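You operate a simulated robot arm through the tools that you are given. There is no shell and no other tool. Be economical: measure what you need, move in short steps, check, and stop when the job is done.

Carry out the task below with a simulated two-armed robot. There is one attempt and no reset: what you move stays moved.

JOB
Put the yellow flowers in the pink vase and push it to the middle of the side table.
Fine: the flowers are in the tall cupboard; shut the door again. Set down upright: vase.

It is judged by the outcome, as a careful person would: the job done as asked, and still so three seconds after it is handed in. It fails if anything else is knocked over, pushed out of place, dropped, spilled or broken.

ROBOT AND FRAMES
Two 7-joint arms with two-finger parallel grippers on one trunk, on a base that drives. Base frame: it is fixed to the floor where the robot stands at the start and does not move with it; the origin is under the middle of the robot, x ahead of it, y to its left, z up. Readings come in mm, rad, newtons and seconds.
The left shoulder is at the start at [70, 163, 1345], the right one opposite. With the tool pointing down near the work surface each hand reaches from about 100 to 660 mm from the robot's upright axis, wherever it stands, measured 20 degrees to its own side. Places, roughly: right teal door [700, -100, 700]; vase [500, -2000, 500]. Payload 3.43 kg a hand.
The TCP of each hand is the grasp point between the finger pads, 34 mm short of the fingertips. In the tool frame z runs along the fingers and y along their closing line. The gripper opens to 128 mm. The fingers are 24 mm wide and 12 mm thick; the gripper's body (48 by 130 mm) begins 96 mm behind the TCP.
Orientation is told as [roll, pitch, yaw] about the base's x, y, z axes, in that order, counted from this pose: with the fingers straight down and closing along the base's y, the tool's x points along the base's -x, its y along +y and its z along -z.

CONTROLS
- The arms move only by the tool arm_command. It takes "left_increments", "right_increments" or both (then of equal length, played together; a hand with none holds still); each is a list that holds one entry, the list of rows, each a list of 7 numbers: the shift along the base's x, y, z in cm, then the turn, a rotation vector about the base's x, y, z in rad, then the closure, from 0 (fully open) to 1 (shut). In form: [[[tx, ty, tz, rx, ry, rz, fingers], ...]]. A call has 1 to 8 rows; each row is the pose to reach, as a shift and turn from the pose commanded when the call began. A row lasts 0.2 s, in which the tool goes at most 50 mm and 0.15 rad; a call with a longer step from one row to the next is refused whole, and so is a gripper value outside its range. A pose out of reach is approached as far as the arm can. The call stops where the force on the tool passes 80 N (or 10 N more than at its start, if that is more) or the arm is blocked; 0.2 s more then pass. The fingers move at their own pace (about 153 mm/s each) and stop on an object; they squeeze with about 27 N. The grip force told is the motor's: it shows also when the fingers shut on nothing. Time passes only in rows, and 0.2 s behind the last, so rows that repeat a pose let the fingers close. It gives the time, the measured TCP pose, the force on the tool (base axes), the opening and the grip force at its end, in the units of the frame above (readings bear some noise), with the torque about the TCP (base axes, N m) and any sound that the robot's microphone picked up.
- Cameras (640 x 400 px; columns grow to the right, rows downward): "scene" is now at [133.7, -4.2, 1555.7]; the picture's right is [-0.05, -1.00, 0.00], its down [-0.72, 0.04, -0.69] and it looks along [0.69, -0.03, -0.72] (base axes); focal length 252 px, centre (320, 200). "left" rides on the left gripper at [76, 11, -160] in its tool frame; the picture's right is [-0.15, 0.99, 0.00], its down [-0.88, -0.13, -0.46] and it looks along [-0.45, -0.07, 0.89] (tool axes); focal length 234 px, centre (320, 200). "right" rides on the right gripper at [76, -11, -160] in its tool frame; the picture's right is [0.15, 0.99, 0.00], its down [-0.88, 0.13, -0.46] and it looks along [-0.45, 0.07, 0.89] (tool axes); focal length 234 px, centre (320, 200). There is no depth. A picture from a camera that has moved, and an enlarged one, comes with that camera's place and axes in the base frame and with its lens.
- capture(camera): a new picture of that camera. The clock stands still meanwhile.
- move_column(by): slides the trunk up (or, below 0, down) by that many mm; the arms and the scene camera ride with it, the base frame stays. It gives what a move gives, with no picture.
- steer(legs): drives the robot by 1 to 6 legs, each [ahead, left, turn to the left] in mm, mm and rad, along the robot's own axes; the way and the turn of a leg run together, so that a leg with both is an arc; at most 1500 mm and 3.142 rad a leg. The arms and the cameras ride along, it lands a little off, and it stops where it bumps. It gives what a move gives.
- head_to(pan, tilt): turns the head with the scene camera to pan (to the left, within 1.501 rad either way) and tilt (down, from -0.506 to 1.204), counted from straight ahead of the robot. It gives what a move gives.
- inspect(camera, box): a new picture of the part [left, top, right, bottom] of that camera's present view, enlarged. The clock stands still meanwhile.
- sign_off(): hands the job in; it is judged then, once.

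Go step by step. Nothing tells you exact positions but the pictures and the camera data: compare them with the known pose of the tool, close in by small moves and look again before you grip or let go. The budget is 120 turns and 108 pictures, counting those below and the enlarged ones. Unless the task says otherwise, let go and move clear before handing in, and close with one line.

The tools are called after "Request:" as name(argument=value, ...) on one line, values as JSON. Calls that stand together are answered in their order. arm_command: Moves the arms, as the interface text tells. Its arguments: {"type":"object","properties":{"left_increments":{"type":"array","items":{"type":"array","items":{"type":"array","items":{"type":"number"}}}},"right_increments":{"type":"array","items":{"type":"array","items":{"type":"array","items":{"type":"number"}}}}},"required":[]} The other tools are called the same way: move_column (by) slides the trunk up or down; steer (legs) drives the base; head_to (pan, tilt) turns the head that bears the scene camera; capture (camera) takes a picture; inspect (camera, box) takes an enlarged picture of a part of a camera's view; sign_off () hands the job in.

At the start:

```text
clock: 0.0
left_ee_pos: [510.8, 102.8, 1196.3]
left_ee_rot: [0.001, 0.0, 0.0]
left_ft_force: [0.2, -0.2, 0.3]
left_ft_torque: [0.01, 0.01, -0.02]
left_finger_gap: 127.9
left_grasp_force: 0.1
right_ee_pos: [537.9, -266.2, 1227.7]
right_ee_rot: [0.002, 0.001, -0.001]
right_ft_force: [0.2, 0.2, 0.3]
right_ft_torque: [0.03, 0.0, 0.03]
right_finger_gap: 128.2
right_grasp_force: 0.1
trunk travel left (down, up): [-825.0, 115.0]
robot x, y, heading: [-2.3, 1.5, -0.004]
head pan, tilt: [-0.049, 0.805]
```

scene: 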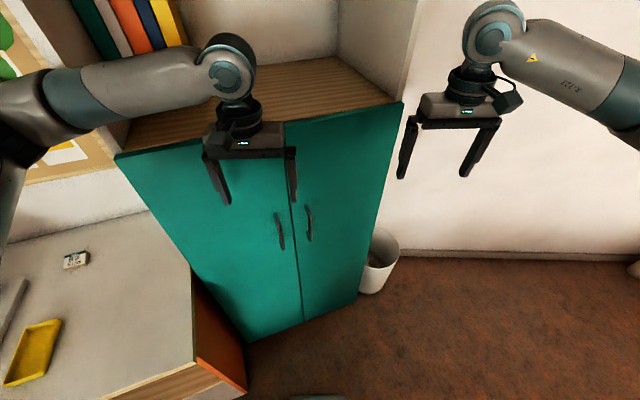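
right: 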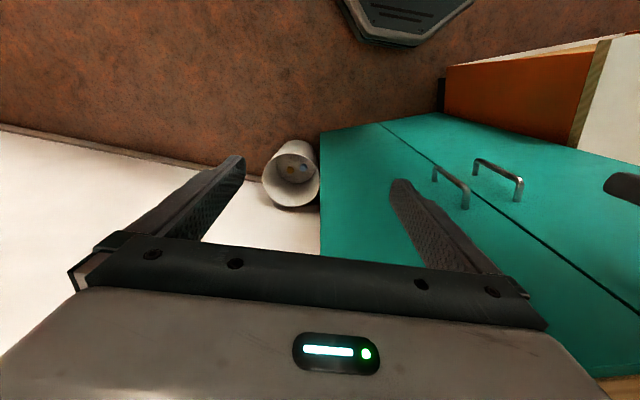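
left: 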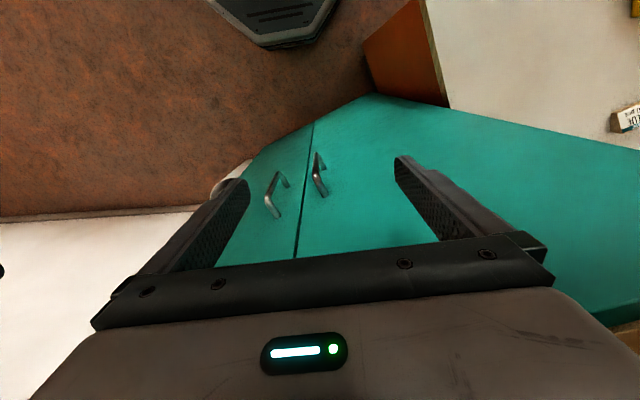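

The two teal doors of the cupboard are ahead, and the vase should be far to the right. I'll look around with the head before I move anything.

Request:
head_to(pan=-1.3, tilt=0.45)

Request:
capture(camera="scene")

Request:
head_to(pan=0.0, tilt=0.5)

Request:
capture(camera="scene")

```text
clock: 1.4
left_ee_pos: [511.3, 103.2, 1196.1]
left_ee_rot: [0.0, -0.001, 0.001]
left_ft_force: [-0.9, 0.4, 0.2]
left_ft_torque: [0.01, -0.01, 0.02]
left_finger_gap: 127.8
left_grasp_force: 0.1
right_ee_pos: [539.5, -267.4, 1226.5]
right_ee_rot: [0.001, 0.002, -0.001]
right_ft_force: [-0.7, 0.1, -0.4]
right_ft_torque: [-0.01, 0.04, 0.03]
right_finger_gap: 127.9
right_grasp_force: 0.1
trunk travel left (down, up): [-825.0, 115.0]
robot x, y, heading: [-1.1, -2.2, 0.002]
head pan, tilt: [-1.3, 0.45]
```

```text
104 pictures are left
camera scene: at [78.0, -88.8, 1586.5], right [-0.96, -0.27, 0.0], down [-0.12, 0.42, -0.9], along [0.24, -0.87, -0.44], focal length 252 px, centre (320, 200)
```

scene: 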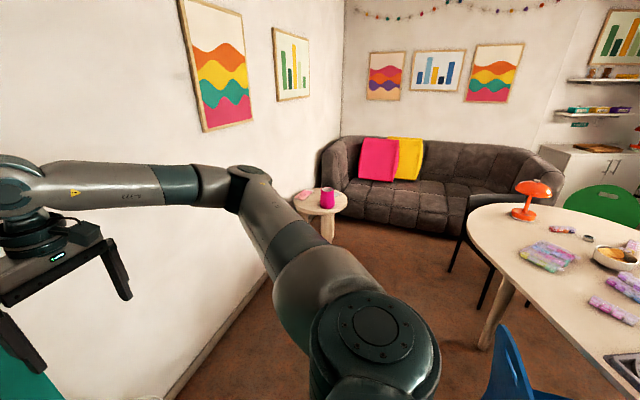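

```text
clock: 2.9
left_ee_pos: [510.4, 102.9, 1196.4]
left_ee_rot: [-0.001, 0.001, 0.0]
left_ft_force: [0.4, 0.9, -0.3]
left_ft_torque: [0.03, -0.01, -0.03]
left_finger_gap: 128.3
left_grasp_force: 0.1
right_ee_pos: [538.9, -267.2, 1228.0]
right_ee_rot: [0.002, 0.001, -0.003]
right_ft_force: [-0.3, 0.1, -1.4]
right_ft_torque: [-0.02, 0.03, 0.01]
right_finger_gap: 128.2
right_grasp_force: 0.1
trunk travel left (down, up): [-825.0, 115.0]
robot x, y, heading: [2.2, -2.7, 0.004]
head pan, tilt: [0.0, 0.499]
```

```text
103 pictures are left
camera scene: at [144.3, -0.3, 1582.0], right [0.0, -1.0, 0.0], down [-0.48, 0.0, -0.88], along [0.88, 0.0, -0.48], focal length 252 px, centre (320, 200)
```

scene: 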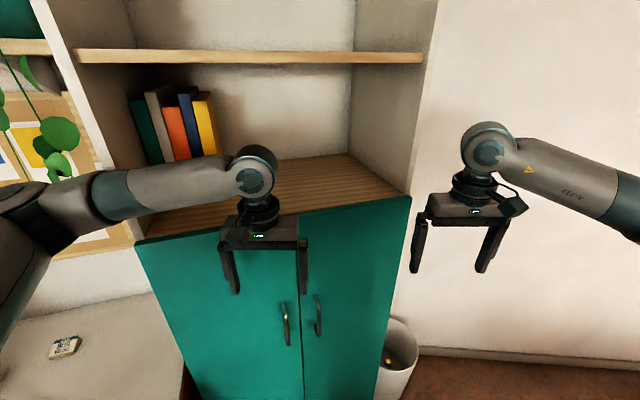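

The pink vase is on a small round side table by the far wall. I need a more exact fix on the door handles, so I'll take wrist camera pictures, which come with frame data, and enlarge the scene view.

Request:
arm_command(left_increments=[[[-5, 4, 0, 0, 0, 0, 0], [-8, 8, 0, 0, 0, 0, 0], [-8, 12, 0, 0, 0, 0, 0]]], right_increments=[[[-4, 0, 0, 0, 0, 0, 0], [-8, 0, 0, 0, 0, 0, 0], [-12, 0, 0, 0, 0, 0, 0]]])

Request:
capture(camera="right")

Request:
capture(camera="left")

Request:
head_to(pan=0.0, tilt=0.85)

Request:
capture(camera="scene")

```text
refused: row 1 steps farther than a row can; nothing moved
```

```text
102 pictures are left
camera right: at [463.1, -278.5, 1386.9], right [-0.15, 0.99, 0.0], down [0.88, 0.13, 0.46], along [0.45, 0.07, -0.89], focal length 234 px, centre (320, 200)
```

right: 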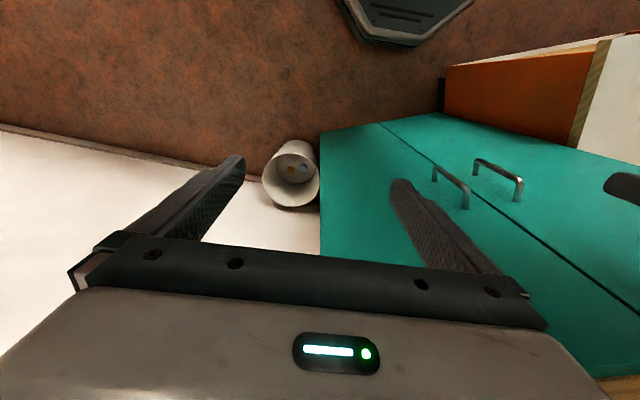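

```text
101 pictures are left
camera left: at [435.0, 113.3, 1356.1], right [0.15, 0.99, 0.0], down [0.88, -0.13, 0.46], along [0.45, -0.07, -0.89], focal length 234 px, centre (320, 200)
```

left: 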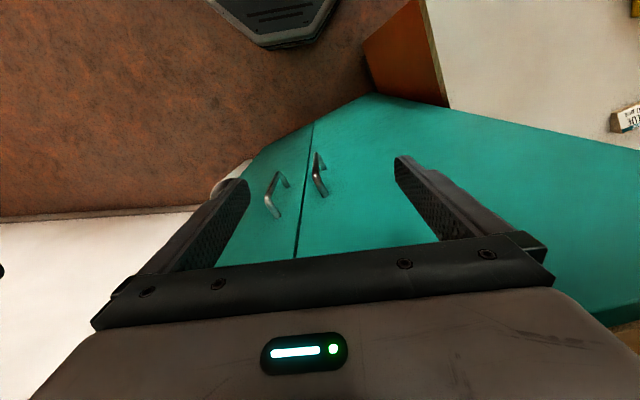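

```text
clock: 3.7
left_ee_pos: [511.9, 102.5, 1196.0]
left_ee_rot: [0.0, 0.001, 0.001]
left_ft_force: [1.2, -0.6, -0.1]
left_ft_torque: [0.0, 0.0, -0.01]
left_finger_gap: 128.0
left_grasp_force: 0.1
right_ee_pos: [539.6, -267.3, 1228.1]
right_ee_rot: [0.001, 0.0, -0.002]
right_ft_force: [0.4, 0.2, -0.1]
right_ft_torque: [-0.02, 0.02, 0.0]
right_finger_gap: 128.0
right_grasp_force: 0.1
trunk travel left (down, up): [-825.0, 115.0]
robot x, y, heading: [-2.3, 1.6, -0.001]
head pan, tilt: [0.0, 0.85]
```

```text
100 pictures are left
camera scene: at [131.5, -0.3, 1552.1], right [0.0, -1.0, 0.0], down [-0.75, 0.0, -0.66], along [0.66, 0.0, -0.75], focal length 252 px, centre (320, 200)
```

scene: 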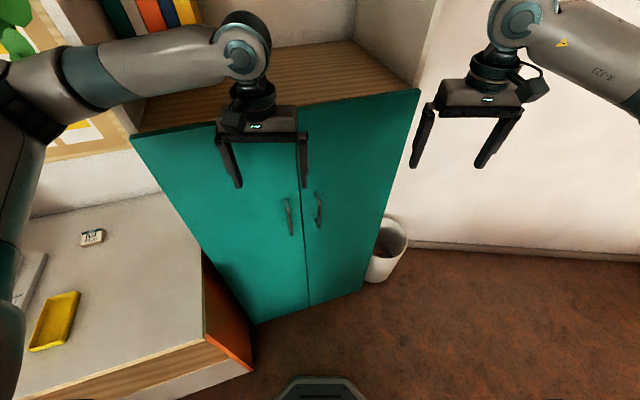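

Triangulating from both wrist cameras, the right handle bar runs vertically at about [594, 2], z 886–1015, standing roughly 30 mm off a door face turned about 18°. I'll move the left hand aside and swing the right hand to point horizontally at the door.

Request:
arm_command(left_increments=[[[-2, 4, 0, 0, 0, 0, 0], [-4, 8, 0, 0, 0, 0, 0], [-6, 12, 0, 0, 0, 0, 0]]], right_increments=[[[-3, 0, -3, 0, 0, 0.105, 0], [-6, 0, -6, 0, 0, 0.21, 0], [-9, 0, -9, 0, 0, 0.316, 0]]])

Request:
arm_command(right_increments=[[[0, 0, -2, 0.0467, -0.1427, 0, 0], [0, 0, -4, 0.0933, -0.2853, 0, 0], [0, 0, -6, 0.14, -0.428, 0, 0], [0, 1, -8, 0.1866, -0.5706, 0, 0], [0, 2, -10, 0.2333, -0.7133, 0, 0], [0, 3, -12, 0.28, -0.856, 0, 0], [0, 4, -14, 0.3265, -0.9986, 0, 0], [0, 5, -16, 0.3732, -1.141, 0, 0]]])

Request:
arm_command(right_increments=[[[0, 2, -1, 0.0384, -0.1176, 0, 0.3], [1, 4, -2, 0.077, -0.235, 0, 0.3], [2, 6, -3, 0.1154, -0.353, 0, 0.3]]])

Request:
capture(camera="scene")

Request:
capture(camera="right")

```text
clock: 4.5
left_ee_pos: [451.4, 222.9, 1195.7]
left_ee_rot: [-0.002, 0.001, 0.001]
left_ft_force: [-1.1, -0.2, 0.0]
left_ft_torque: [-0.03, -0.04, -0.02]
left_finger_gap: 128.2
left_grasp_force: 0.1
right_ee_pos: [446.7, -266.6, 1138.8]
right_ee_rot: [-0.001, -0.001, 0.316]
right_ft_force: [0.2, -0.4, -0.4]
right_ft_torque: [0.0, -0.04, -0.02]
right_finger_gap: 127.9
right_grasp_force: 0.0
trunk travel left (down, up): [-825.0, 115.0]
robot x, y, heading: [1.7, -1.5, -0.0]
head pan, tilt: [0.0, 0.85]
```

```text
clock: 6.5
left_ee_pos: [450.6, 221.6, 1194.8]
left_ee_rot: [0.0, -0.001, 0.001]
left_ft_force: [0.3, 0.2, 0.2]
left_ft_torque: [0.0, -0.02, -0.02]
left_finger_gap: 127.8
left_grasp_force: 0.0
right_ee_pos: [472.2, -234.9, 1010.7]
right_ee_rot: [-0.043, -1.263, 0.361]
right_ft_force: [0.0, 0.2, 0.3]
right_ft_torque: [-0.03, -0.02, -0.02]
right_finger_gap: 127.8
right_grasp_force: 0.1
right hand out of reach, approached as far as the arm can: row 3, 4, 5, 6, 7, 8
trunk travel left (down, up): [-825.0, 115.0]
robot x, y, heading: [0.2, -0.2, -0.001]
head pan, tilt: [0.0, 0.85]
stopped in row 8 (right hand): the arm was blocked; the commanded pose is now the measured one
```

```text
clock: 7.3
left_ee_pos: [454.9, 220.6, 1194.0]
left_ee_rot: [0.0, -0.001, -0.001]
left_ft_force: [-0.4, -0.8, 0.4]
left_ft_torque: [0.0, 0.04, 0.03]
left_finger_gap: 128.1
left_grasp_force: 0.0
right_ee_pos: [515.7, -241.2, 994.6]
right_ee_rot: [2.742, -1.514, -2.387]
right_ft_force: [-0.8, 0.3, -1.3]
right_ft_torque: [-0.01, -0.01, 0.0]
right_finger_gap: 89.7
right_grasp_force: 0.0
right hand out of reach, approached as far as the arm can: row 1, 2, 3
trunk travel left (down, up): [-825.0, 115.0]
robot x, y, heading: [-1.4, 1.3, 0.005]
head pan, tilt: [0.0, 0.85]
```

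```text
99 pictures are left
camera scene: at [133.2, -0.1, 1551.9], right [0.0, -1.0, 0.0], down [-0.75, 0.0, -0.66], along [0.66, 0.0, -0.75], focal length 252 px, centre (320, 200)
```

scene: 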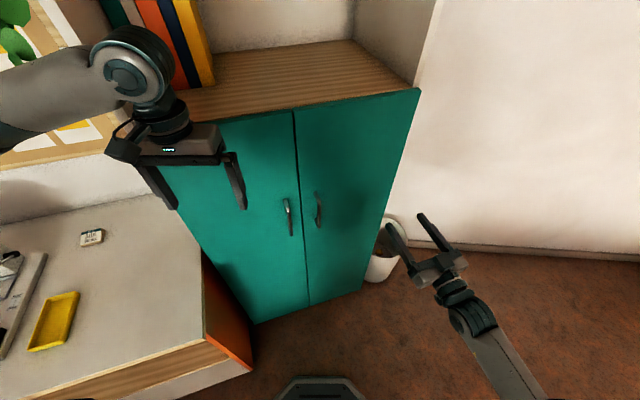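

```text
98 pictures are left
camera right: at [374.6, -304.2, 910.4], right [-0.34, 0.93, -0.12], down [-0.51, -0.07, 0.86], along [0.79, 0.35, 0.5], focal length 234 px, centre (320, 200)
```

right: 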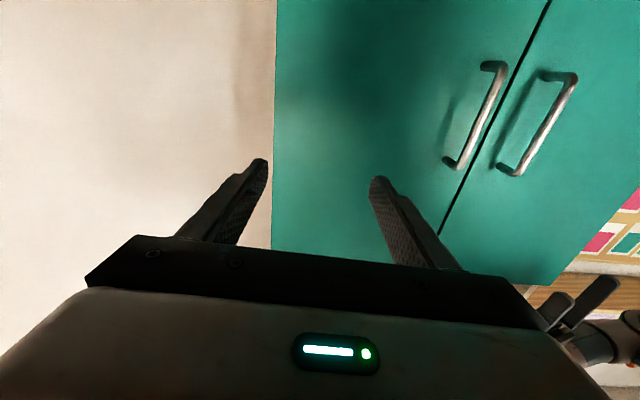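

The right hand is now nearly horizontal and square to the door. I'll slide it left to a spot in front of the handle bar.

Request:
arm_command(right_increments=[[[-0.5, 4, -1, 0, 0, 0, 0.3], [-1, 8, -2, 0, 0, 0, 0.3], [-1.5, 12, -3, 0, 0, 0, 0.3], [-2, 16, -4, 0, 0, 0, 0.3], [-2, 20, -4.5, 0, 0, 0, 0.3], [-2, 21, -4.5, 0, 0, 0, 0.3]]])

Request:
capture(camera="right")

Request:
capture(camera="scene")

```text
clock: 8.7
left_ee_pos: [453.0, 220.8, 1193.9]
left_ee_rot: [0.001, 0.0, -0.001]
left_ft_force: [-0.4, 0.1, -0.8]
left_ft_torque: [0.01, -0.01, 0.0]
left_finger_gap: 128.1
left_grasp_force: 0.1
right_ee_pos: [551.0, -163.6, 967.1]
right_ee_rot: [1.971, -1.467, -1.53]
right_ft_force: [0.2, 0.0, -0.3]
right_ft_torque: [0.01, -0.02, 0.01]
right_finger_gap: 89.6
right_grasp_force: 0.1
right hand out of reach, approached as far as the arm can: row 1, 2, 3, 4, 5, 6
trunk travel left (down, up): [-825.0, 115.0]
robot x, y, heading: [-1.0, -0.7, 0.001]
head pan, tilt: [0.0, 0.85]
```

```text
97 pictures are left
camera right: at [411.3, -232.6, 883.8], right [-0.42, 0.9, -0.05], down [-0.46, -0.17, 0.87], along [0.78, 0.39, 0.49], focal length 234 px, centre (320, 200)
```

right: 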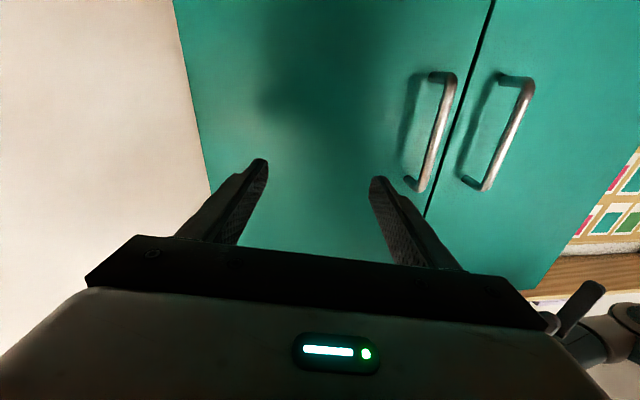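

```text
96 pictures are left
camera scene: at [130.7, -0.6, 1552.1], right [0.0, -1.0, 0.0], down [-0.75, 0.0, -0.66], along [0.66, 0.0, -0.75], focal length 252 px, centre (320, 200)
```

scene: 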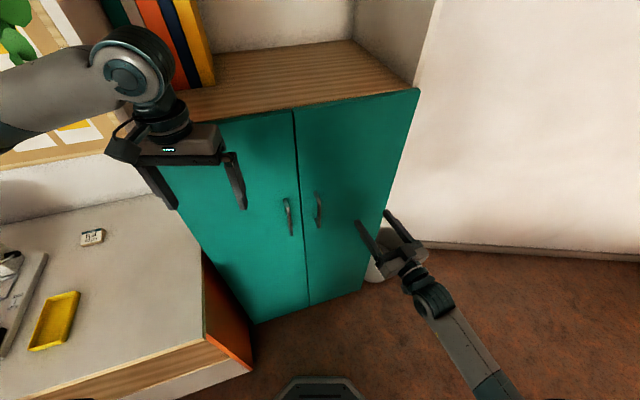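

The arm is too folded at this distance, so I'll back the base up 200 mm. First I'll look toward the rear right for obstacles.

Request:
head_to(pan=-1.5, tilt=0.9)

Request:
capture(camera="scene")

Request:
head_to(pan=1.5, tilt=0.9)

Request:
capture(camera="scene")

Request:
head_to(pan=0, tilt=0.75)

```text
clock: 10.3
left_ee_pos: [453.4, 222.0, 1194.1]
left_ee_rot: [0.0, 0.001, -0.001]
left_ft_force: [0.2, -0.5, 0.3]
left_ft_torque: [0.0, 0.01, -0.03]
left_finger_gap: 128.1
left_grasp_force: 0.1
right_ee_pos: [551.6, -161.2, 966.4]
right_ee_rot: [1.965, -1.468, -1.523]
right_ft_force: [0.0, 1.0, 0.1]
right_ft_torque: [0.04, 0.02, -0.03]
right_finger_gap: 89.8
right_grasp_force: 0.0
trunk travel left (down, up): [-825.0, 115.0]
robot x, y, heading: [0.6, -2.0, 0.001]
head pan, tilt: [-1.499, 0.901]
```

```text
95 pictures are left
camera scene: at [58.4, -75.6, 1548.2], right [-1.0, -0.07, 0.0], down [-0.06, 0.78, -0.62], along [0.04, -0.62, -0.78], focal length 252 px, centre (320, 200)
```

scene: 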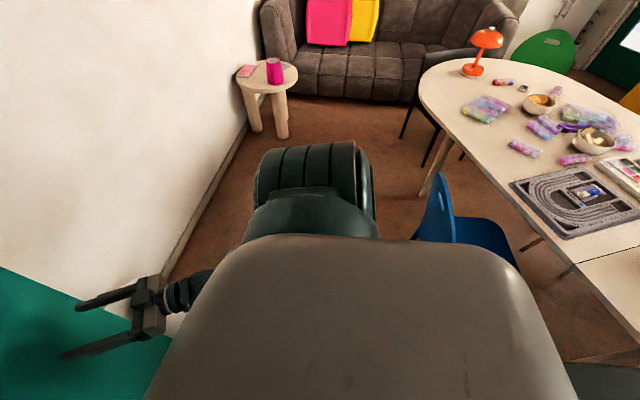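

```text
clock: 12.9
left_ee_pos: [453.4, 221.4, 1195.0]
left_ee_rot: [0.0, 0.0, 0.0]
left_ft_force: [0.5, 0.4, -0.5]
left_ft_torque: [0.0, -0.01, -0.02]
left_finger_gap: 128.0
left_grasp_force: 0.0
right_ee_pos: [551.9, -161.4, 965.7]
right_ee_rot: [1.964, -1.467, -1.523]
right_ft_force: [-0.6, 0.8, 0.8]
right_ft_torque: [0.04, 0.04, -0.02]
right_finger_gap: 89.9
right_grasp_force: 0.0
trunk travel left (down, up): [-825.0, 115.0]
robot x, y, heading: [0.5, -1.1, 0.0]
head pan, tilt: [1.499, 0.901]
```

```text
94 pictures are left
camera scene: at [58.5, 75.0, 1548.1], right [1.0, -0.07, 0.0], down [-0.06, -0.78, -0.62], along [0.04, 0.62, -0.78], focal length 252 px, centre (320, 200)
```

scene: 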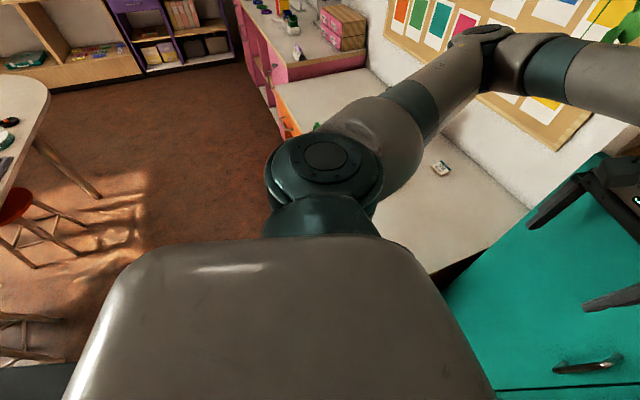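

```text
clock: 14.5
left_ee_pos: [452.9, 221.9, 1194.2]
left_ee_rot: [0.001, -0.001, 0.001]
left_ft_force: [-1.2, 0.5, 0.9]
left_ft_torque: [0.02, 0.0, 0.03]
left_finger_gap: 127.8
left_grasp_force: 0.1
right_ee_pos: [551.4, -163.1, 965.6]
right_ee_rot: [1.967, -1.466, -1.523]
right_ft_force: [0.2, -0.5, -0.4]
right_ft_torque: [-0.03, 0.0, 0.0]
right_finger_gap: 89.7
right_grasp_force: 0.0
trunk travel left (down, up): [-825.0, 115.0]
robot x, y, heading: [-1.9, 1.4, -0.0]
head pan, tilt: [0.0, 0.75]
```

There's enough room behind at y≈0, with the blue chair near [-340, -570]. I'll back up 200 mm, then bring the hand in front of the handle.

Request:
steer(legs=[[-200, 0, 0]])

Request:
arm_command(right_increments=[[[2.5, 3, 0, 0, 0, 0, 0.3], [5, 6, 0, 0, 0, 0, 0.3], [7.5, 9, -0.5, 0, 0, 0, 0.3], [10, 12, -1, 0, 0, 0, 0.3], [12, 13, -1.5, 0, 0, 0, 0.3], [13, 13, -1.5, 0, 0, 0, 0.3]]])

Request:
capture(camera="right")

```text
clock: 16.1
left_ee_pos: [254.4, 221.8, 1193.0]
left_ee_rot: [0.0, 0.002, 0.002]
left_ft_force: [0.4, 0.1, -0.4]
left_ft_torque: [0.0, -0.03, -0.01]
left_finger_gap: 128.2
left_grasp_force: 0.0
right_ee_pos: [354.4, -161.1, 965.6]
right_ee_rot: [1.96, -1.47, -1.517]
right_ft_force: [0.1, 0.2, -0.1]
right_ft_torque: [0.01, 0.0, 0.0]
right_finger_gap: 89.3
right_grasp_force: 0.0
trunk travel left (down, up): [-825.0, 115.0]
robot x, y, heading: [-200.6, -0.3, 0.002]
head pan, tilt: [0.0, 0.75]
```

```text
clock: 17.5
left_ee_pos: [253.6, 221.9, 1194.4]
left_ee_rot: [0.0, -0.001, 0.002]
left_ft_force: [0.1, 0.1, -0.1]
left_ft_torque: [0.01, 0.06, -0.02]
left_finger_gap: 128.0
left_grasp_force: 0.1
right_ee_pos: [491.2, -65.4, 953.8]
right_ee_rot: [1.888, -1.444, -1.405]
right_ft_force: [-0.3, 0.2, 0.2]
right_ft_torque: [-0.02, -0.01, 0.03]
right_finger_gap: 89.6
right_grasp_force: 0.0
right hand out of reach, approached as far as the arm can: row 1, 2, 3, 4, 5, 6
trunk travel left (down, up): [-825.0, 115.0]
robot x, y, heading: [-199.4, -0.7, 0.006]
head pan, tilt: [0.0, 0.75]
```

```text
93 pictures are left
camera right: at [353.3, -140.8, 870.8], right [-0.46, 0.89, -0.03], down [-0.45, -0.21, 0.87], along [0.77, 0.41, 0.49], focal length 234 px, centre (320, 200)
```

right: 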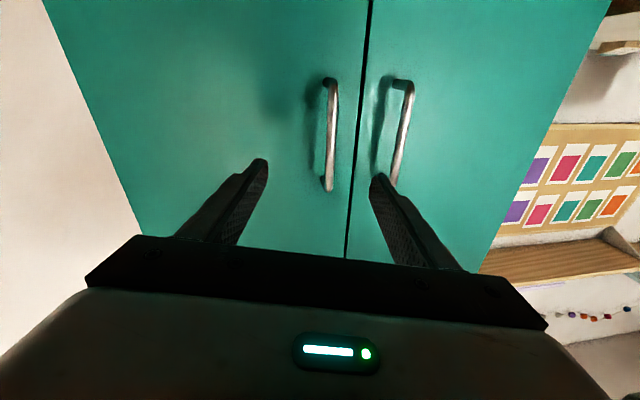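

The handle bar lies nearly centred between the fingers, about 120 mm ahead. I'll lower the trunk a little to ease the arm, then advance partway and square up.

Request:
move_column(by=-150)

Request:
arm_command(right_increments=[[[0.8, 1.2, 4, 0, 0, -0.04, 0.53], [1.6, 2.4, 8, 0, 0, -0.08, 0.53], [2.8, 3.4, 12, 0, 0, -0.12, 0.53], [4, 4.2, 15, 0, 0, -0.15, 0.53], [4, 4.2, 15, 0, 0, -0.15, 0.53]]])

Request:
capture(camera="right")

```text
clock: 19.3
left_ee_pos: [253.9, 221.2, 1044.6]
left_ee_rot: [0.001, 0.0, 0.001]
left_ft_force: [0.2, 0.5, -0.5]
left_ft_torque: [-0.02, 0.03, 0.01]
left_finger_gap: 128.1
left_grasp_force: 0.0
right_ee_pos: [491.9, -66.6, 804.1]
right_ee_rot: [1.887, -1.444, -1.405]
right_ft_force: [-0.5, 0.1, -0.1]
right_ft_torque: [-0.02, -0.02, -0.02]
right_finger_gap: 89.8
right_grasp_force: 0.0
trunk travel left (down, up): [-675.0, 265.0]
robot x, y, heading: [-200.6, -1.1, 0.001]
head pan, tilt: [0.0, 0.75]
```

```text
clock: 20.5
left_ee_pos: [253.9, 221.7, 1044.1]
left_ee_rot: [0.0, 0.0, 0.002]
left_ft_force: [0.8, 0.2, -0.6]
left_ft_torque: [0.03, 0.02, -0.03]
left_finger_gap: 128.0
left_grasp_force: 0.0
right_ee_pos: [549.0, -81.8, 944.6]
right_ee_rot: [1.828, -1.419, -1.418]
right_ft_force: [-0.4, 0.5, 1.1]
right_ft_torque: [-0.02, 0.0, 0.03]
right_finger_gap: 60.2
right_grasp_force: 0.0
right hand out of reach, approached as far as the arm can: row 1, 2, 3, 4, 5
trunk travel left (down, up): [-675.0, 265.0]
robot x, y, heading: [-199.0, -0.4, 0.003]
head pan, tilt: [0.0, 0.75]
```

```text
92 pictures are left
camera right: at [405.1, -144.3, 861.1], right [-0.4, 0.92, 0.0], down [-0.45, -0.19, 0.87], along [0.8, 0.34, 0.49], focal length 234 px, centre (320, 200)
```

right: 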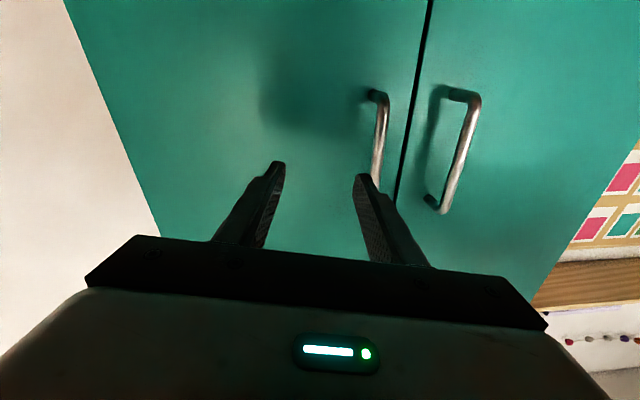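

The arm won't reach farther left, but the base can shift it. I'll move the base a little left and back so the hand sits in front of the bar.

Request:
steer(legs=[[-40, 0, 0], [0, 52, 0]])

Request:
capture(camera="right")

```text
clock: 21.9
left_ee_pos: [213.4, 273.2, 1043.7]
left_ee_rot: [-0.001, -0.001, 0.0]
left_ft_force: [-0.4, -0.1, 0.0]
left_ft_torque: [0.0, 0.0, 0.03]
left_finger_gap: 128.2
left_grasp_force: 0.0
right_ee_pos: [508.2, -29.7, 944.1]
right_ee_rot: [1.829, -1.42, -1.42]
right_ft_force: [0.2, -0.2, 0.4]
right_ft_torque: [0.01, -0.01, -0.03]
right_finger_gap: 60.1
right_grasp_force: 0.1
trunk travel left (down, up): [-675.0, 265.0]
robot x, y, heading: [-239.7, 55.0, 0.001]
head pan, tilt: [0.0, 0.75]
```

```text
91 pictures are left
camera right: at [364.9, -92.3, 861.0], right [-0.39, 0.92, 0.0], down [-0.45, -0.19, 0.87], along [0.8, 0.34, 0.49], focal length 234 px, centre (320, 200)
```

right: 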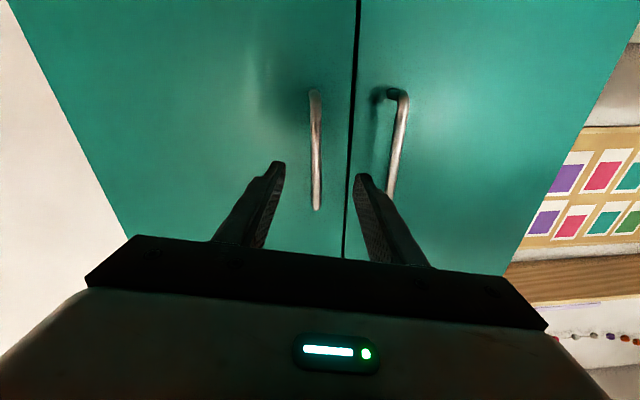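

The bar is centred between the fingers and about 90 mm ahead. I'll drive straight in along the finger direction.

Request:
steer(legs=[[55, 23, 0]])

Request:
capture(camera="right")

Request:
capture(camera="scene")

```text
clock: 22.9
left_ee_pos: [268.2, 296.2, 1045.2]
left_ee_rot: [-0.003, 0.002, -0.001]
left_ft_force: [0.6, 0.8, -0.4]
left_ft_torque: [-0.02, 0.05, 0.0]
left_finger_gap: 128.1
left_grasp_force: 0.0
right_ee_pos: [562.8, -8.8, 943.6]
right_ee_rot: [1.822, -1.419, -1.416]
right_ft_force: [0.4, -0.3, -0.6]
right_ft_torque: [0.01, -0.03, -0.01]
right_finger_gap: 60.2
right_grasp_force: 0.1
trunk travel left (down, up): [-675.0, 265.0]
robot x, y, heading: [-187.4, 77.5, -0.0]
head pan, tilt: [0.0, 0.75]
```

```text
90 pictures are left
camera right: at [419.0, -70.3, 860.4], right [-0.39, 0.92, 0.0], down [-0.45, -0.19, 0.87], along [0.8, 0.34, 0.49], focal length 234 px, centre (320, 200)
```

right: 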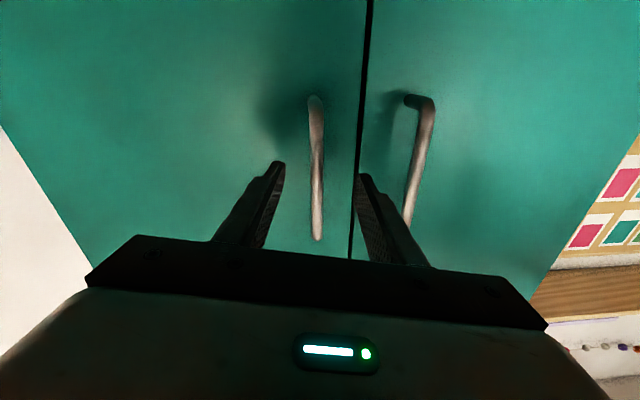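

```text
89 pictures are left
camera scene: at [-47.9, 74.7, 1410.0], right [0.0, -1.0, 0.0], down [-0.68, 0.0, -0.73], along [0.73, 0.0, -0.68], focal length 252 px, centre (320, 200)
```

scene: 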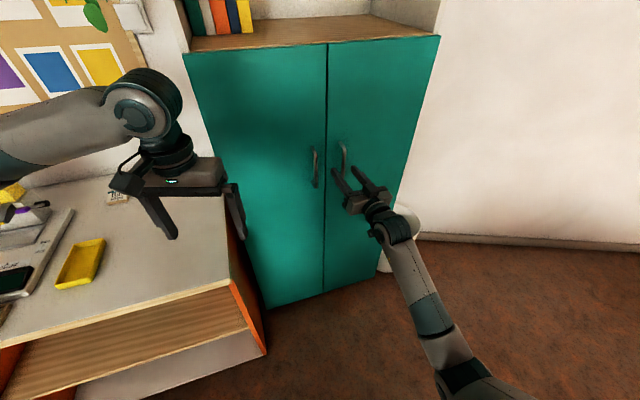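

The bar re-measures at [596, 1], about 34 mm ahead of the grasp point. I'll go 22 mm more and close.

Request:
steer(legs=[[20, 7, 0]])

Request:
arm_command(right_increments=[[[0, 0, 0, 0, 0, 0, 1], [0, 0, 0, 0, 0, 0, 1], [0, 0, 0, 0, 0, 0, 1]]])

Request:
capture(camera="right")

```text
clock: 23.6
left_ee_pos: [284.9, 302.5, 1044.7]
left_ee_rot: [0.0, -0.002, -0.001]
left_ft_force: [0.0, 0.4, -0.1]
left_ft_torque: [0.03, 0.01, 0.02]
left_finger_gap: 128.0
left_grasp_force: 0.1
right_ee_pos: [580.0, -1.8, 945.6]
right_ee_rot: [1.838, -1.419, -1.43]
right_ft_force: [-0.4, 0.0, -0.1]
right_ft_torque: [0.02, 0.03, -0.03]
right_finger_gap: 60.3
right_grasp_force: 0.1
trunk travel left (down, up): [-675.0, 265.0]
robot x, y, heading: [-168.4, 80.2, 0.002]
head pan, tilt: [0.0, 0.75]
```

```text
clock: 24.4
left_ee_pos: [288.9, 303.4, 1043.5]
left_ee_rot: [-0.001, 0.003, -0.003]
left_ft_force: [0.4, 0.3, 0.2]
left_ft_torque: [0.0, -0.07, -0.03]
left_finger_gap: 128.1
left_grasp_force: 0.1
right_ee_pos: [582.3, -2.8, 941.6]
right_ee_rot: [1.807, -1.421, -1.401]
right_ft_force: [4.0, -4.4, -6.5]
right_ft_torque: [-1.39, -0.03, -0.12]
right_finger_gap: 15.3
right_grasp_force: 44.9
trunk travel left (down, up): [-675.0, 265.0]
robot x, y, heading: [-164.5, 88.2, 0.001]
head pan, tilt: [0.0, 0.75]
```

```text
88 pictures are left
camera right: at [438.7, -64.8, 859.2], right [-0.39, 0.92, 0.0], down [-0.45, -0.19, 0.87], along [0.8, 0.34, 0.49], focal length 234 px, centre (320, 200)
```

right: 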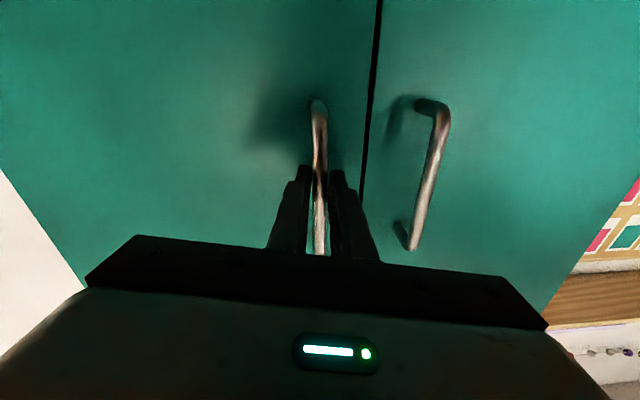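

The bar is firmly gripped. I'll start swinging the door open along its arc, with the hinge taken at about [700, -226], and check the force.

Request:
arm_command(right_increments=[[[-1.3, -0.75, 0, 0, 0, 0.06, 1], [-2.58, -1.57, 0, 0, 0, 0.12, 1], [-3.8, -2.5, 0, 0, 0, 0.18, 1], [-4.96, -3.44, 0, 0, 0, 0.24, 1]]])

Request:
capture(camera="scene")

```text
clock: 25.4
left_ee_pos: [289.0, 301.4, 1044.2]
left_ee_rot: [0.0, 0.004, -0.001]
left_ft_force: [0.6, -1.0, -0.5]
left_ft_torque: [0.01, -0.04, 0.03]
left_finger_gap: 128.1
left_grasp_force: 0.1
right_ee_pos: [534.7, -37.9, 940.4]
right_ee_rot: [1.809, -1.418, -1.164]
right_ft_force: [5.0, -8.3, -9.6]
right_ft_torque: [-1.45, -0.11, -0.28]
right_finger_gap: 15.1
right_grasp_force: 45.0
trunk travel left (down, up): [-675.0, 265.0]
robot x, y, heading: [-161.2, 80.0, -0.0]
head pan, tilt: [0.0, 0.75]
```

```text
87 pictures are left
camera scene: at [-27.6, 80.1, 1409.8], right [0.0, -1.0, 0.0], down [-0.68, 0.0, -0.73], along [0.73, 0.0, -0.68], focal length 252 px, centre (320, 200)
```

scene: 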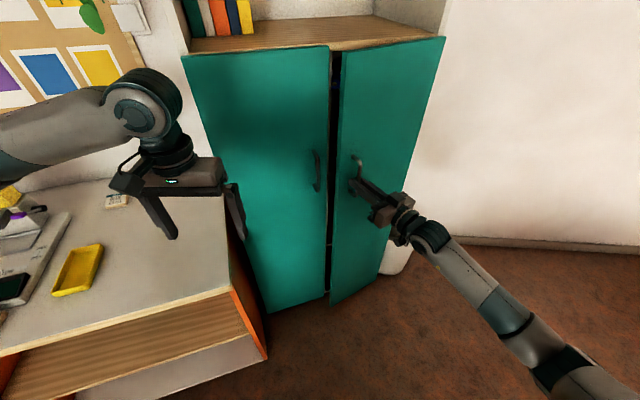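

The door swings easily. I'll continue along the arc.

Request:
arm_command(right_increments=[[[-1.1, -1.03, 0, 0, 0, 0.06, 1], [-2.13, -2.11, 0, 0, 0, 0.12, 1], [-3.1, -3.27, 0, 0, 0, 0.18, 1], [-3.99, -4.47, 0, 0, 0, 0.24, 1], [-4.8, -5.73, 0, 0, 0, 0.3, 1], [-5.56, -7.03, 0, 0, 0, 0.36, 1], [-6.22, -8.38, 0, 0, 0, 0.42, 1], [-6.81, -9.76, 0, 0, 0, 0.48, 1]]])

Request:
capture(camera="scene")

```text
clock: 27.2
left_ee_pos: [288.8, 301.9, 1043.8]
left_ee_rot: [0.001, 0.003, -0.001]
left_ft_force: [-0.4, -0.2, -0.1]
left_ft_torque: [-0.01, -0.01, -0.01]
left_finger_gap: 128.2
left_grasp_force: 0.0
right_ee_pos: [464.9, -134.4, 941.5]
right_ee_rot: [1.815, -1.419, -0.688]
right_ft_force: [7.3, -3.9, -6.9]
right_ft_torque: [-1.13, -0.77, -0.17]
right_finger_gap: 15.3
right_grasp_force: 45.8
trunk travel left (down, up): [-675.0, 265.0]
robot x, y, heading: [-165.0, 80.9, -0.005]
head pan, tilt: [0.0, 0.75]
```

```text
86 pictures are left
camera scene: at [-27.7, 80.8, 1409.8], right [0.0, -1.0, 0.0], down [-0.68, 0.0, -0.73], along [0.73, 0.0, -0.68], focal length 252 px, centre (320, 200)
```

scene: 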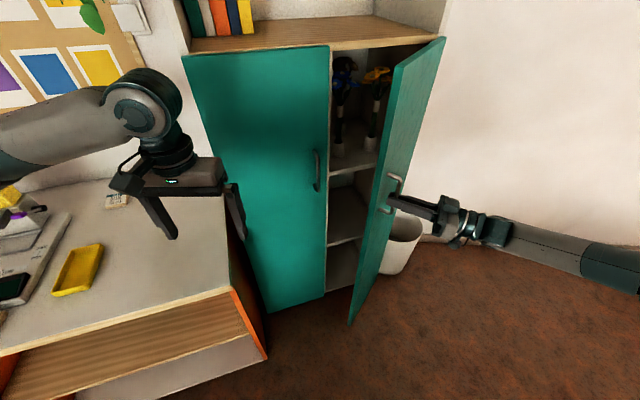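

Flowers stand on the upper shelf, with a yellow one on the right. I'll open the door further.

Request:
arm_command(right_increments=[[[-0.5, -1.42, 0, 0, 0, 0.06, 1], [-0.93, -2.88, 0, 0, 0, 0.12, 1], [-1.25, -4.36, 0, 0, 0, 0.18, 1], [-1.5, -5.85, 0, 0, 0, 0.24, 1], [-1.65, -7.36, 0, 0, 0, 0.3, 1], [-1.72, -8.87, 0, 0, 0, 0.36, 1], [-1.69, -10.38, 0, 0, 0, 0.42, 1], [-1.57, -11.89, 0, 0, 0, 0.48, 1]]])

Request:
capture(camera="scene")

```text
clock: 29.1
left_ee_pos: [286.0, 301.9, 1045.0]
left_ee_rot: [0.002, -0.003, -0.002]
left_ft_force: [-0.2, -0.3, -0.3]
left_ft_torque: [-0.01, -0.01, 0.04]
left_finger_gap: 128.0
left_grasp_force: 0.1
right_ee_pos: [444.8, -256.7, 941.9]
right_ee_rot: [1.806, -1.419, -0.194]
right_ft_force: [-30.0, -1.3, -28.8]
right_ft_torque: [0.35, -1.22, 0.37]
right_finger_gap: 15.1
right_grasp_force: 44.7
trunk travel left (down, up): [-675.0, 265.0]
robot x, y, heading: [-165.3, 83.5, -0.002]
head pan, tilt: [0.0, 0.75]
```

```text
85 pictures are left
camera scene: at [-31.3, 79.5, 1410.1], right [0.0, -1.0, 0.0], down [-0.68, 0.0, -0.73], along [0.73, 0.0, -0.68], focal length 252 px, centre (320, 200)
```

scene: 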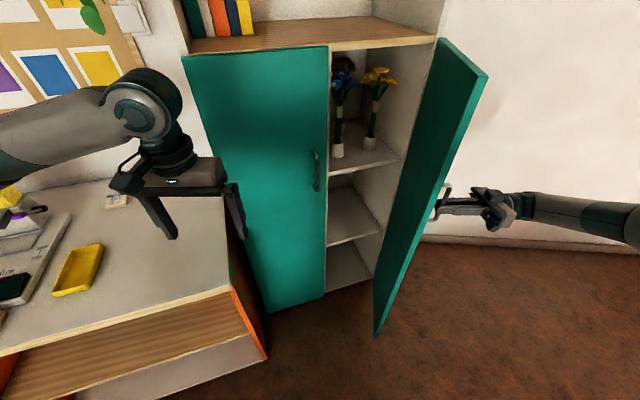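

The door is open about 75°, which may do. I'll inspect the interior closely before letting go.

Request:
inspect(camera="scene", box=[300, 30, 480, 190])

Request:
capture(camera="left")

```text
2.50 times, centred on (390, 110) of scene
camera zoom: at [-31.3, 79.5, 1410.1], right [0.0, -1.0, 0.0], down [-0.68, 0.0, -0.73], along [0.73, 0.0, -0.68], focal length 631 px, centre (145, 425)
```

zoom: 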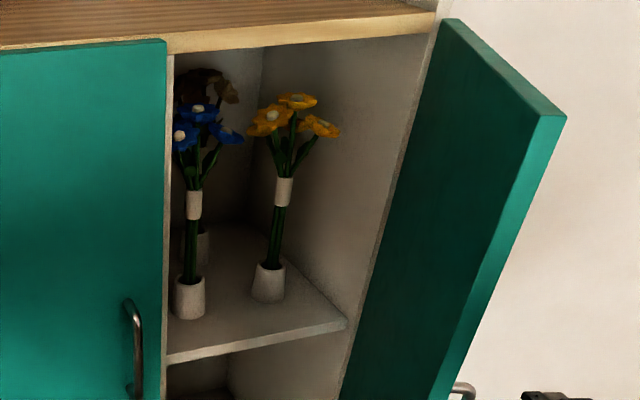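

```text
83 pictures are left
camera left: at [209.9, 311.5, 1205.2], right [0.15, 0.99, 0.0], down [0.88, -0.13, 0.46], along [0.45, -0.07, -0.89], focal length 234 px, centre (320, 200)
```

left: 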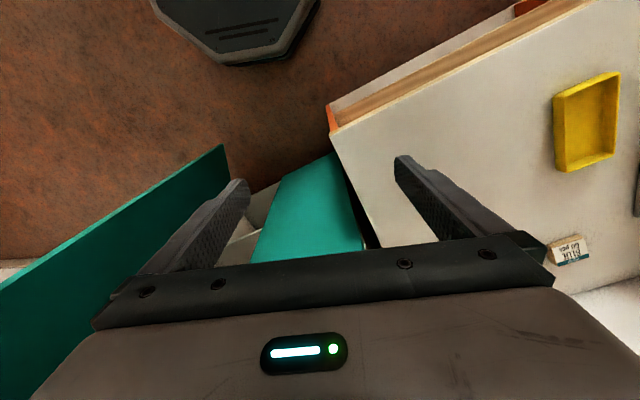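

The yellow bunch stands in a white cup at about [767, -101] on a shelf at z≈916, with its white band near z≈1072. The blue bunch is about 125 mm to its left. I'll open the door a bit further so the arm has room.

Request:
arm_command(right_increments=[[[-0.6, -1.5, 0, 0, 0, 0.06, 1], [-0.5, -3.0, 0, 0, 0, 0.12, 1], [-0.2, -4.5, 0, 0, 0, 0.18, 1], [0.3, -6.0, 0, 0, 0, 0.24, 1], [0.9, -7.4, 0, 0, 0, 0.3, 1], [1.8, -8.8, 0, 0, 0, 0.36, 1]]])

Request:
capture(camera="scene")

```text
clock: 30.4
left_ee_pos: [290.7, 303.0, 1042.0]
left_ee_rot: [0.001, 0.004, -0.001]
left_ft_force: [-0.5, -0.1, -1.0]
left_ft_torque: [0.01, -0.02, 0.0]
left_finger_gap: 127.8
left_grasp_force: 0.0
right_ee_pos: [449.7, -299.2, 940.6]
right_ee_rot: [1.833, -1.419, -0.046]
right_ft_force: [11.7, 2.0, -22.1]
right_ft_torque: [-0.9, -1.4, -0.18]
right_finger_gap: 15.3
right_grasp_force: 45.1
right hand out of reach, approached as far as the arm can: row 4, 5, 6
trunk travel left (down, up): [-675.0, 265.0]
robot x, y, heading: [-167.0, 81.1, 0.004]
head pan, tilt: [0.0, 0.75]
```

```text
82 pictures are left
camera scene: at [-24.7, 80.6, 1409.6], right [0.0, -1.0, 0.0], down [-0.68, 0.0, -0.73], along [0.73, 0.0, -0.68], focal length 252 px, centre (320, 200)
```

scene: 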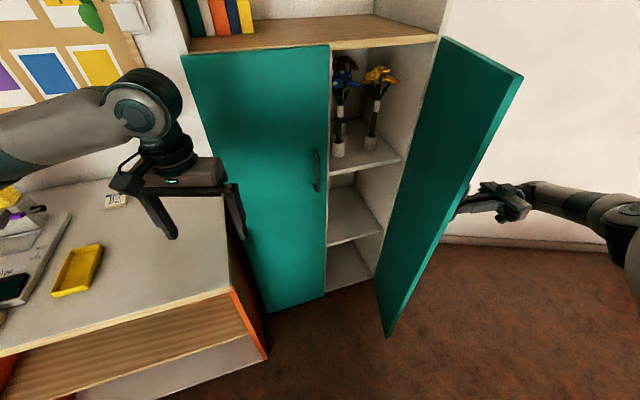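

The door is about 80° open. I'll release the handle, back the right hand off to the right of the door, and check that the door stays put.

Request:
arm_command(right_increments=[[[0, 0, 0, 0, 0, 0, 0.5], [0, 0, 0, 0, 0, 0, 0.5], [0.3, -2.5, 0, 0, 0, 0, 0.5], [0.6, -5, 0, 0, 0, 0, 0.5], [0.9, -7.5, 0, 0, 0, 0, 0.5], [1.2, -10, 0, 0, 0, 0, 0.5]]])

Request:
capture(camera="scene")

```text
clock: 31.9
left_ee_pos: [288.1, 303.3, 1043.3]
left_ee_rot: [0.0, 0.001, 0.0]
left_ft_force: [1.1, 0.6, 0.4]
left_ft_torque: [0.02, 0.0, 0.01]
left_finger_gap: 128.1
left_grasp_force: 0.1
right_ee_pos: [446.8, -306.8, 942.9]
right_ee_rot: [1.828, -1.419, -0.041]
right_ft_force: [-0.1, -1.1, 0.4]
right_ft_torque: [-0.01, 0.01, 0.0]
right_finger_gap: 64.1
right_grasp_force: 0.1
right hand out of reach, approached as far as the arm can: row 3, 4, 5, 6
trunk travel left (down, up): [-675.0, 265.0]
robot x, y, heading: [-170.0, 81.5, 0.0]
head pan, tilt: [0.0, 0.75]
```

```text
81 pictures are left
camera scene: at [-29.2, 81.7, 1410.0], right [0.0, -1.0, 0.0], down [-0.68, 0.0, -0.73], along [0.73, 0.0, -0.68], focal length 252 px, centre (320, 200)
```

scene: 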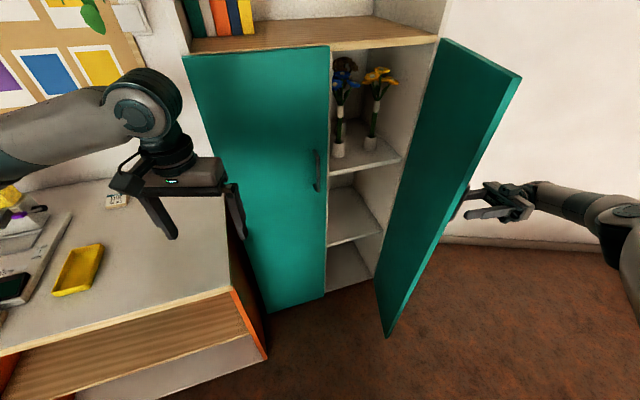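

The right arm is at its limit, so I'll strafe the base right. That frees the hand from the handle and lines up the left arm with the opening.

Request:
steer(legs=[[0, -120, 0], [0, -150, 0]])

Request:
capture(camera="scene")

```text
clock: 34.1
left_ee_pos: [287.9, 30.9, 1043.2]
left_ee_rot: [0.001, 0.001, 0.0]
left_ft_force: [0.8, 0.7, 0.3]
left_ft_torque: [0.01, -0.01, 0.01]
left_finger_gap: 128.0
left_grasp_force: 0.0
right_ee_pos: [446.5, -579.0, 944.8]
right_ee_rot: [1.827, -1.42, -0.039]
right_ft_force: [-0.2, -0.2, -0.3]
right_ft_torque: [-0.01, 0.01, -0.02]
right_finger_gap: 64.0
right_grasp_force: 0.0
trunk travel left (down, up): [-675.0, 265.0]
robot x, y, heading: [-167.2, -191.0, 0.001]
head pan, tilt: [0.0, 0.75]
```

```text
80 pictures are left
camera scene: at [-29.4, -190.8, 1410.1], right [0.0, -1.0, 0.0], down [-0.68, 0.0, -0.73], along [0.73, 0.0, -0.68], focal length 252 px, centre (320, 200)
```

scene: 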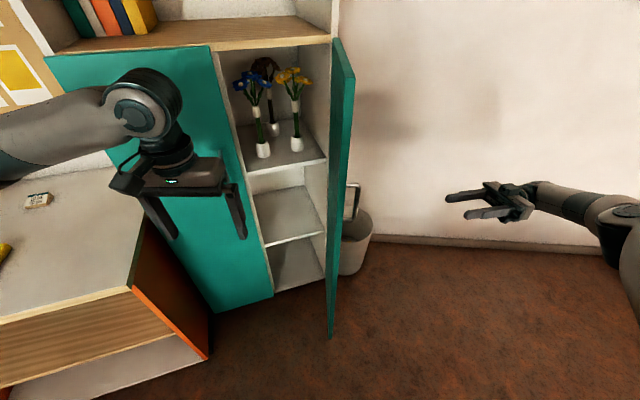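

That gives a good second viewpoint with a long baseline. I'll zoom in to triangulate the yellow bunch.

Request:
inspect(camera="scene", box=[210, 40, 370, 180])

```text
2.86 times, centred on (290, 110) of scene
camera zoom: at [-29.4, -190.8, 1410.1], right [0.0, -1.0, 0.0], down [-0.68, 0.0, -0.73], along [0.73, 0.0, -0.68], focal length 721 px, centre (406, 457)
```

zoom: 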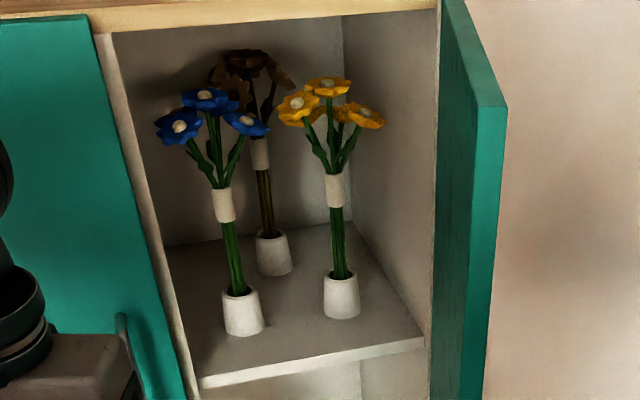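

Triangulated, the yellow band is at about [799, -106, 1063], the shelf at z≈901 and the blue stem at [767, 17]. I'll bring the left hand to horizontal, pointing along +x, while out in the open.

Request:
arm_command(left_increments=[[[1.5, -0.5, 0, 0, -0.15, 0, 0.3], [3, -1, 0, 0, -0.3, 0, 0.3], [4.5, -1.5, 0, 0, -0.45, 0, 0.3], [6, -2, 0, 0, -0.6, 0, 0.3], [7.5, -2.5, 0, 0, -0.75, 0, 0.3], [9, -3, 0, 0, -0.9, 0, 0.3], [10.5, -3.5, 0, 0, -1.05, 0, 0.3], [12, -4, 0, 0, -1.2, 0, 0.3]]])

Request:
arm_command(left_increments=[[[1, -2, 1, 0, -0.125, 0, 0.6], [2, -4, 2, 0, -0.25, 0, 0.6], [3, -6, 2, 0, -0.371, 0, 0.6]]])

Request:
capture(camera="left")

Request:
capture(camera="scene")

```text
clock: 35.9
left_ee_pos: [423.8, -13.7, 1041.0]
left_ee_rot: [0.002, -1.2, -0.003]
left_ft_force: [-0.7, -0.4, 0.3]
left_ft_torque: [0.0, -0.02, 0.02]
left_finger_gap: 89.8
left_grasp_force: 0.0
left hand out of reach, approached as far as the arm can: row 5, 6, 7, 8
right_ee_pos: [447.5, -579.0, 943.4]
right_ee_rot: [1.828, -1.419, -0.041]
right_ft_force: [-0.8, -0.7, -0.9]
right_ft_torque: [0.0, 0.01, 0.01]
right_finger_gap: 63.9
right_grasp_force: 0.0
trunk travel left (down, up): [-675.0, 265.0]
robot x, y, heading: [-165.2, -189.3, 0.001]
head pan, tilt: [0.0, 0.75]
```

```text
clock: 36.7
left_ee_pos: [453.4, -73.4, 1061.1]
left_ee_rot: [2.3, -1.569, -2.299]
left_ft_force: [-0.1, -0.4, 0.0]
left_ft_torque: [0.01, 0.04, 0.01]
left_finger_gap: 51.0
left_grasp_force: 0.0
right_ee_pos: [446.8, -580.2, 943.4]
right_ee_rot: [1.833, -1.419, -0.045]
right_ft_force: [-0.1, -1.0, -0.1]
right_ft_torque: [-0.01, 0.05, 0.02]
right_finger_gap: 63.9
right_grasp_force: 0.0
trunk travel left (down, up): [-675.0, 265.0]
robot x, y, heading: [-164.0, -190.5, -0.003]
head pan, tilt: [0.0, 0.75]
```

```text
78 pictures are left
camera left: at [294.6, -62.6, 984.6], right [0.0, 0.99, 0.15], down [-0.46, -0.13, 0.88], along [0.89, -0.07, 0.45], focal length 234 px, centre (320, 200)
```

left: 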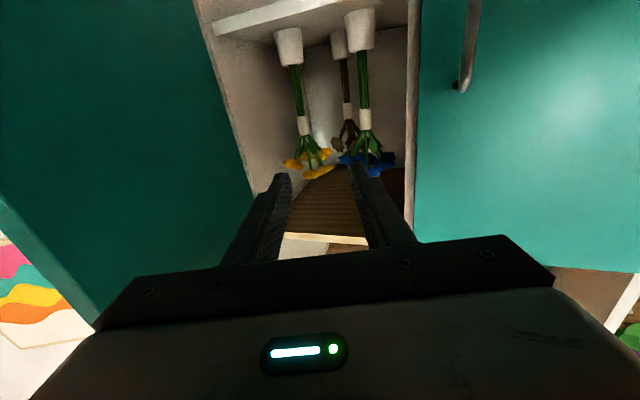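

```text
77 pictures are left
camera scene: at [-28.7, -191.9, 1410.1], right [0.0, -1.0, 0.0], down [-0.68, 0.0, -0.73], along [0.73, 0.0, -0.68], focal length 252 px, centre (320, 200)
```

scene: 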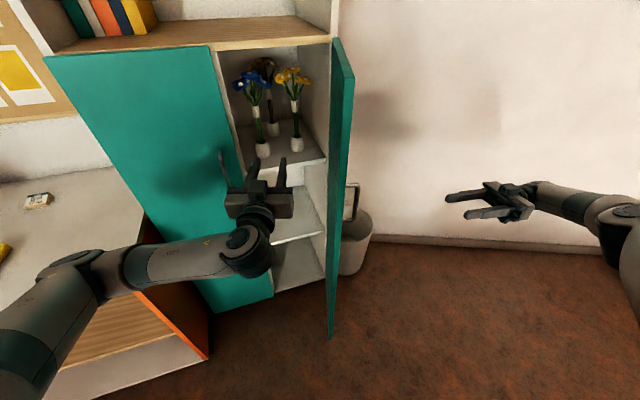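

The left hand is in the exact pose I wanted, and its camera confirms the band at y≈-109, z≈1059. I'll bring the base 180 mm forward and 33 mm right, then check.

Request:
steer(legs=[[0, -34, 0], [170, 0, 0]])

Request:
capture(camera="left")

Request:
capture(camera="scene")

```text
clock: 38.6
left_ee_pos: [622.5, -105.9, 1059.4]
left_ee_rot: [0.931, -1.57, -0.932]
left_ft_force: [-0.2, -0.2, -0.1]
left_ft_torque: [0.0, -0.02, -0.01]
left_finger_gap: 50.9
left_grasp_force: 0.1
right_ee_pos: [616.7, -612.6, 944.2]
right_ee_rot: [1.83, -1.418, -0.04]
right_ft_force: [0.6, 0.5, -0.3]
right_ft_torque: [0.02, 0.05, 0.01]
right_finger_gap: 64.1
right_grasp_force: 0.1
trunk travel left (down, up): [-675.0, 265.0]
robot x, y, heading: [2.2, -223.5, 0.001]
head pan, tilt: [0.0, 0.75]
```

```text
76 pictures are left
camera left: at [462.4, -95.8, 984.4], right [0.0, 0.99, 0.15], down [-0.46, -0.13, 0.88], along [0.89, -0.07, 0.45], focal length 234 px, centre (320, 200)
```

left: 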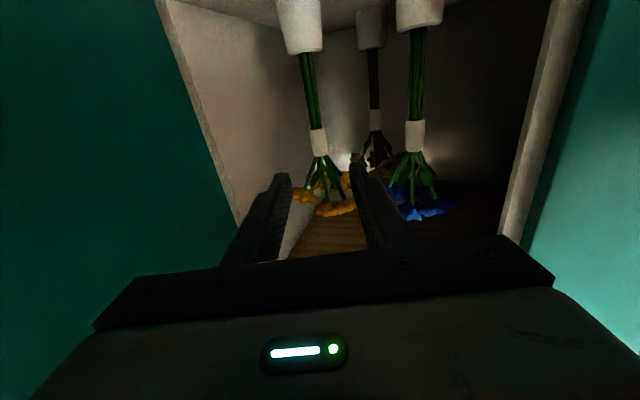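

```text
75 pictures are left
camera scene: at [139.6, -225.4, 1410.0], right [0.0, -1.0, 0.0], down [-0.68, 0.0, -0.73], along [0.73, 0.0, -0.68], focal length 252 px, centre (320, 200)
```

scene: 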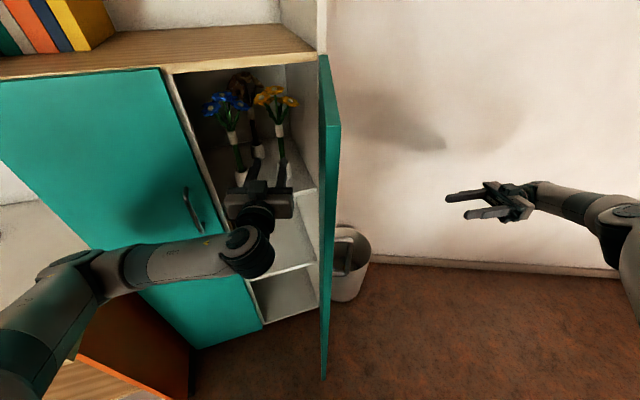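

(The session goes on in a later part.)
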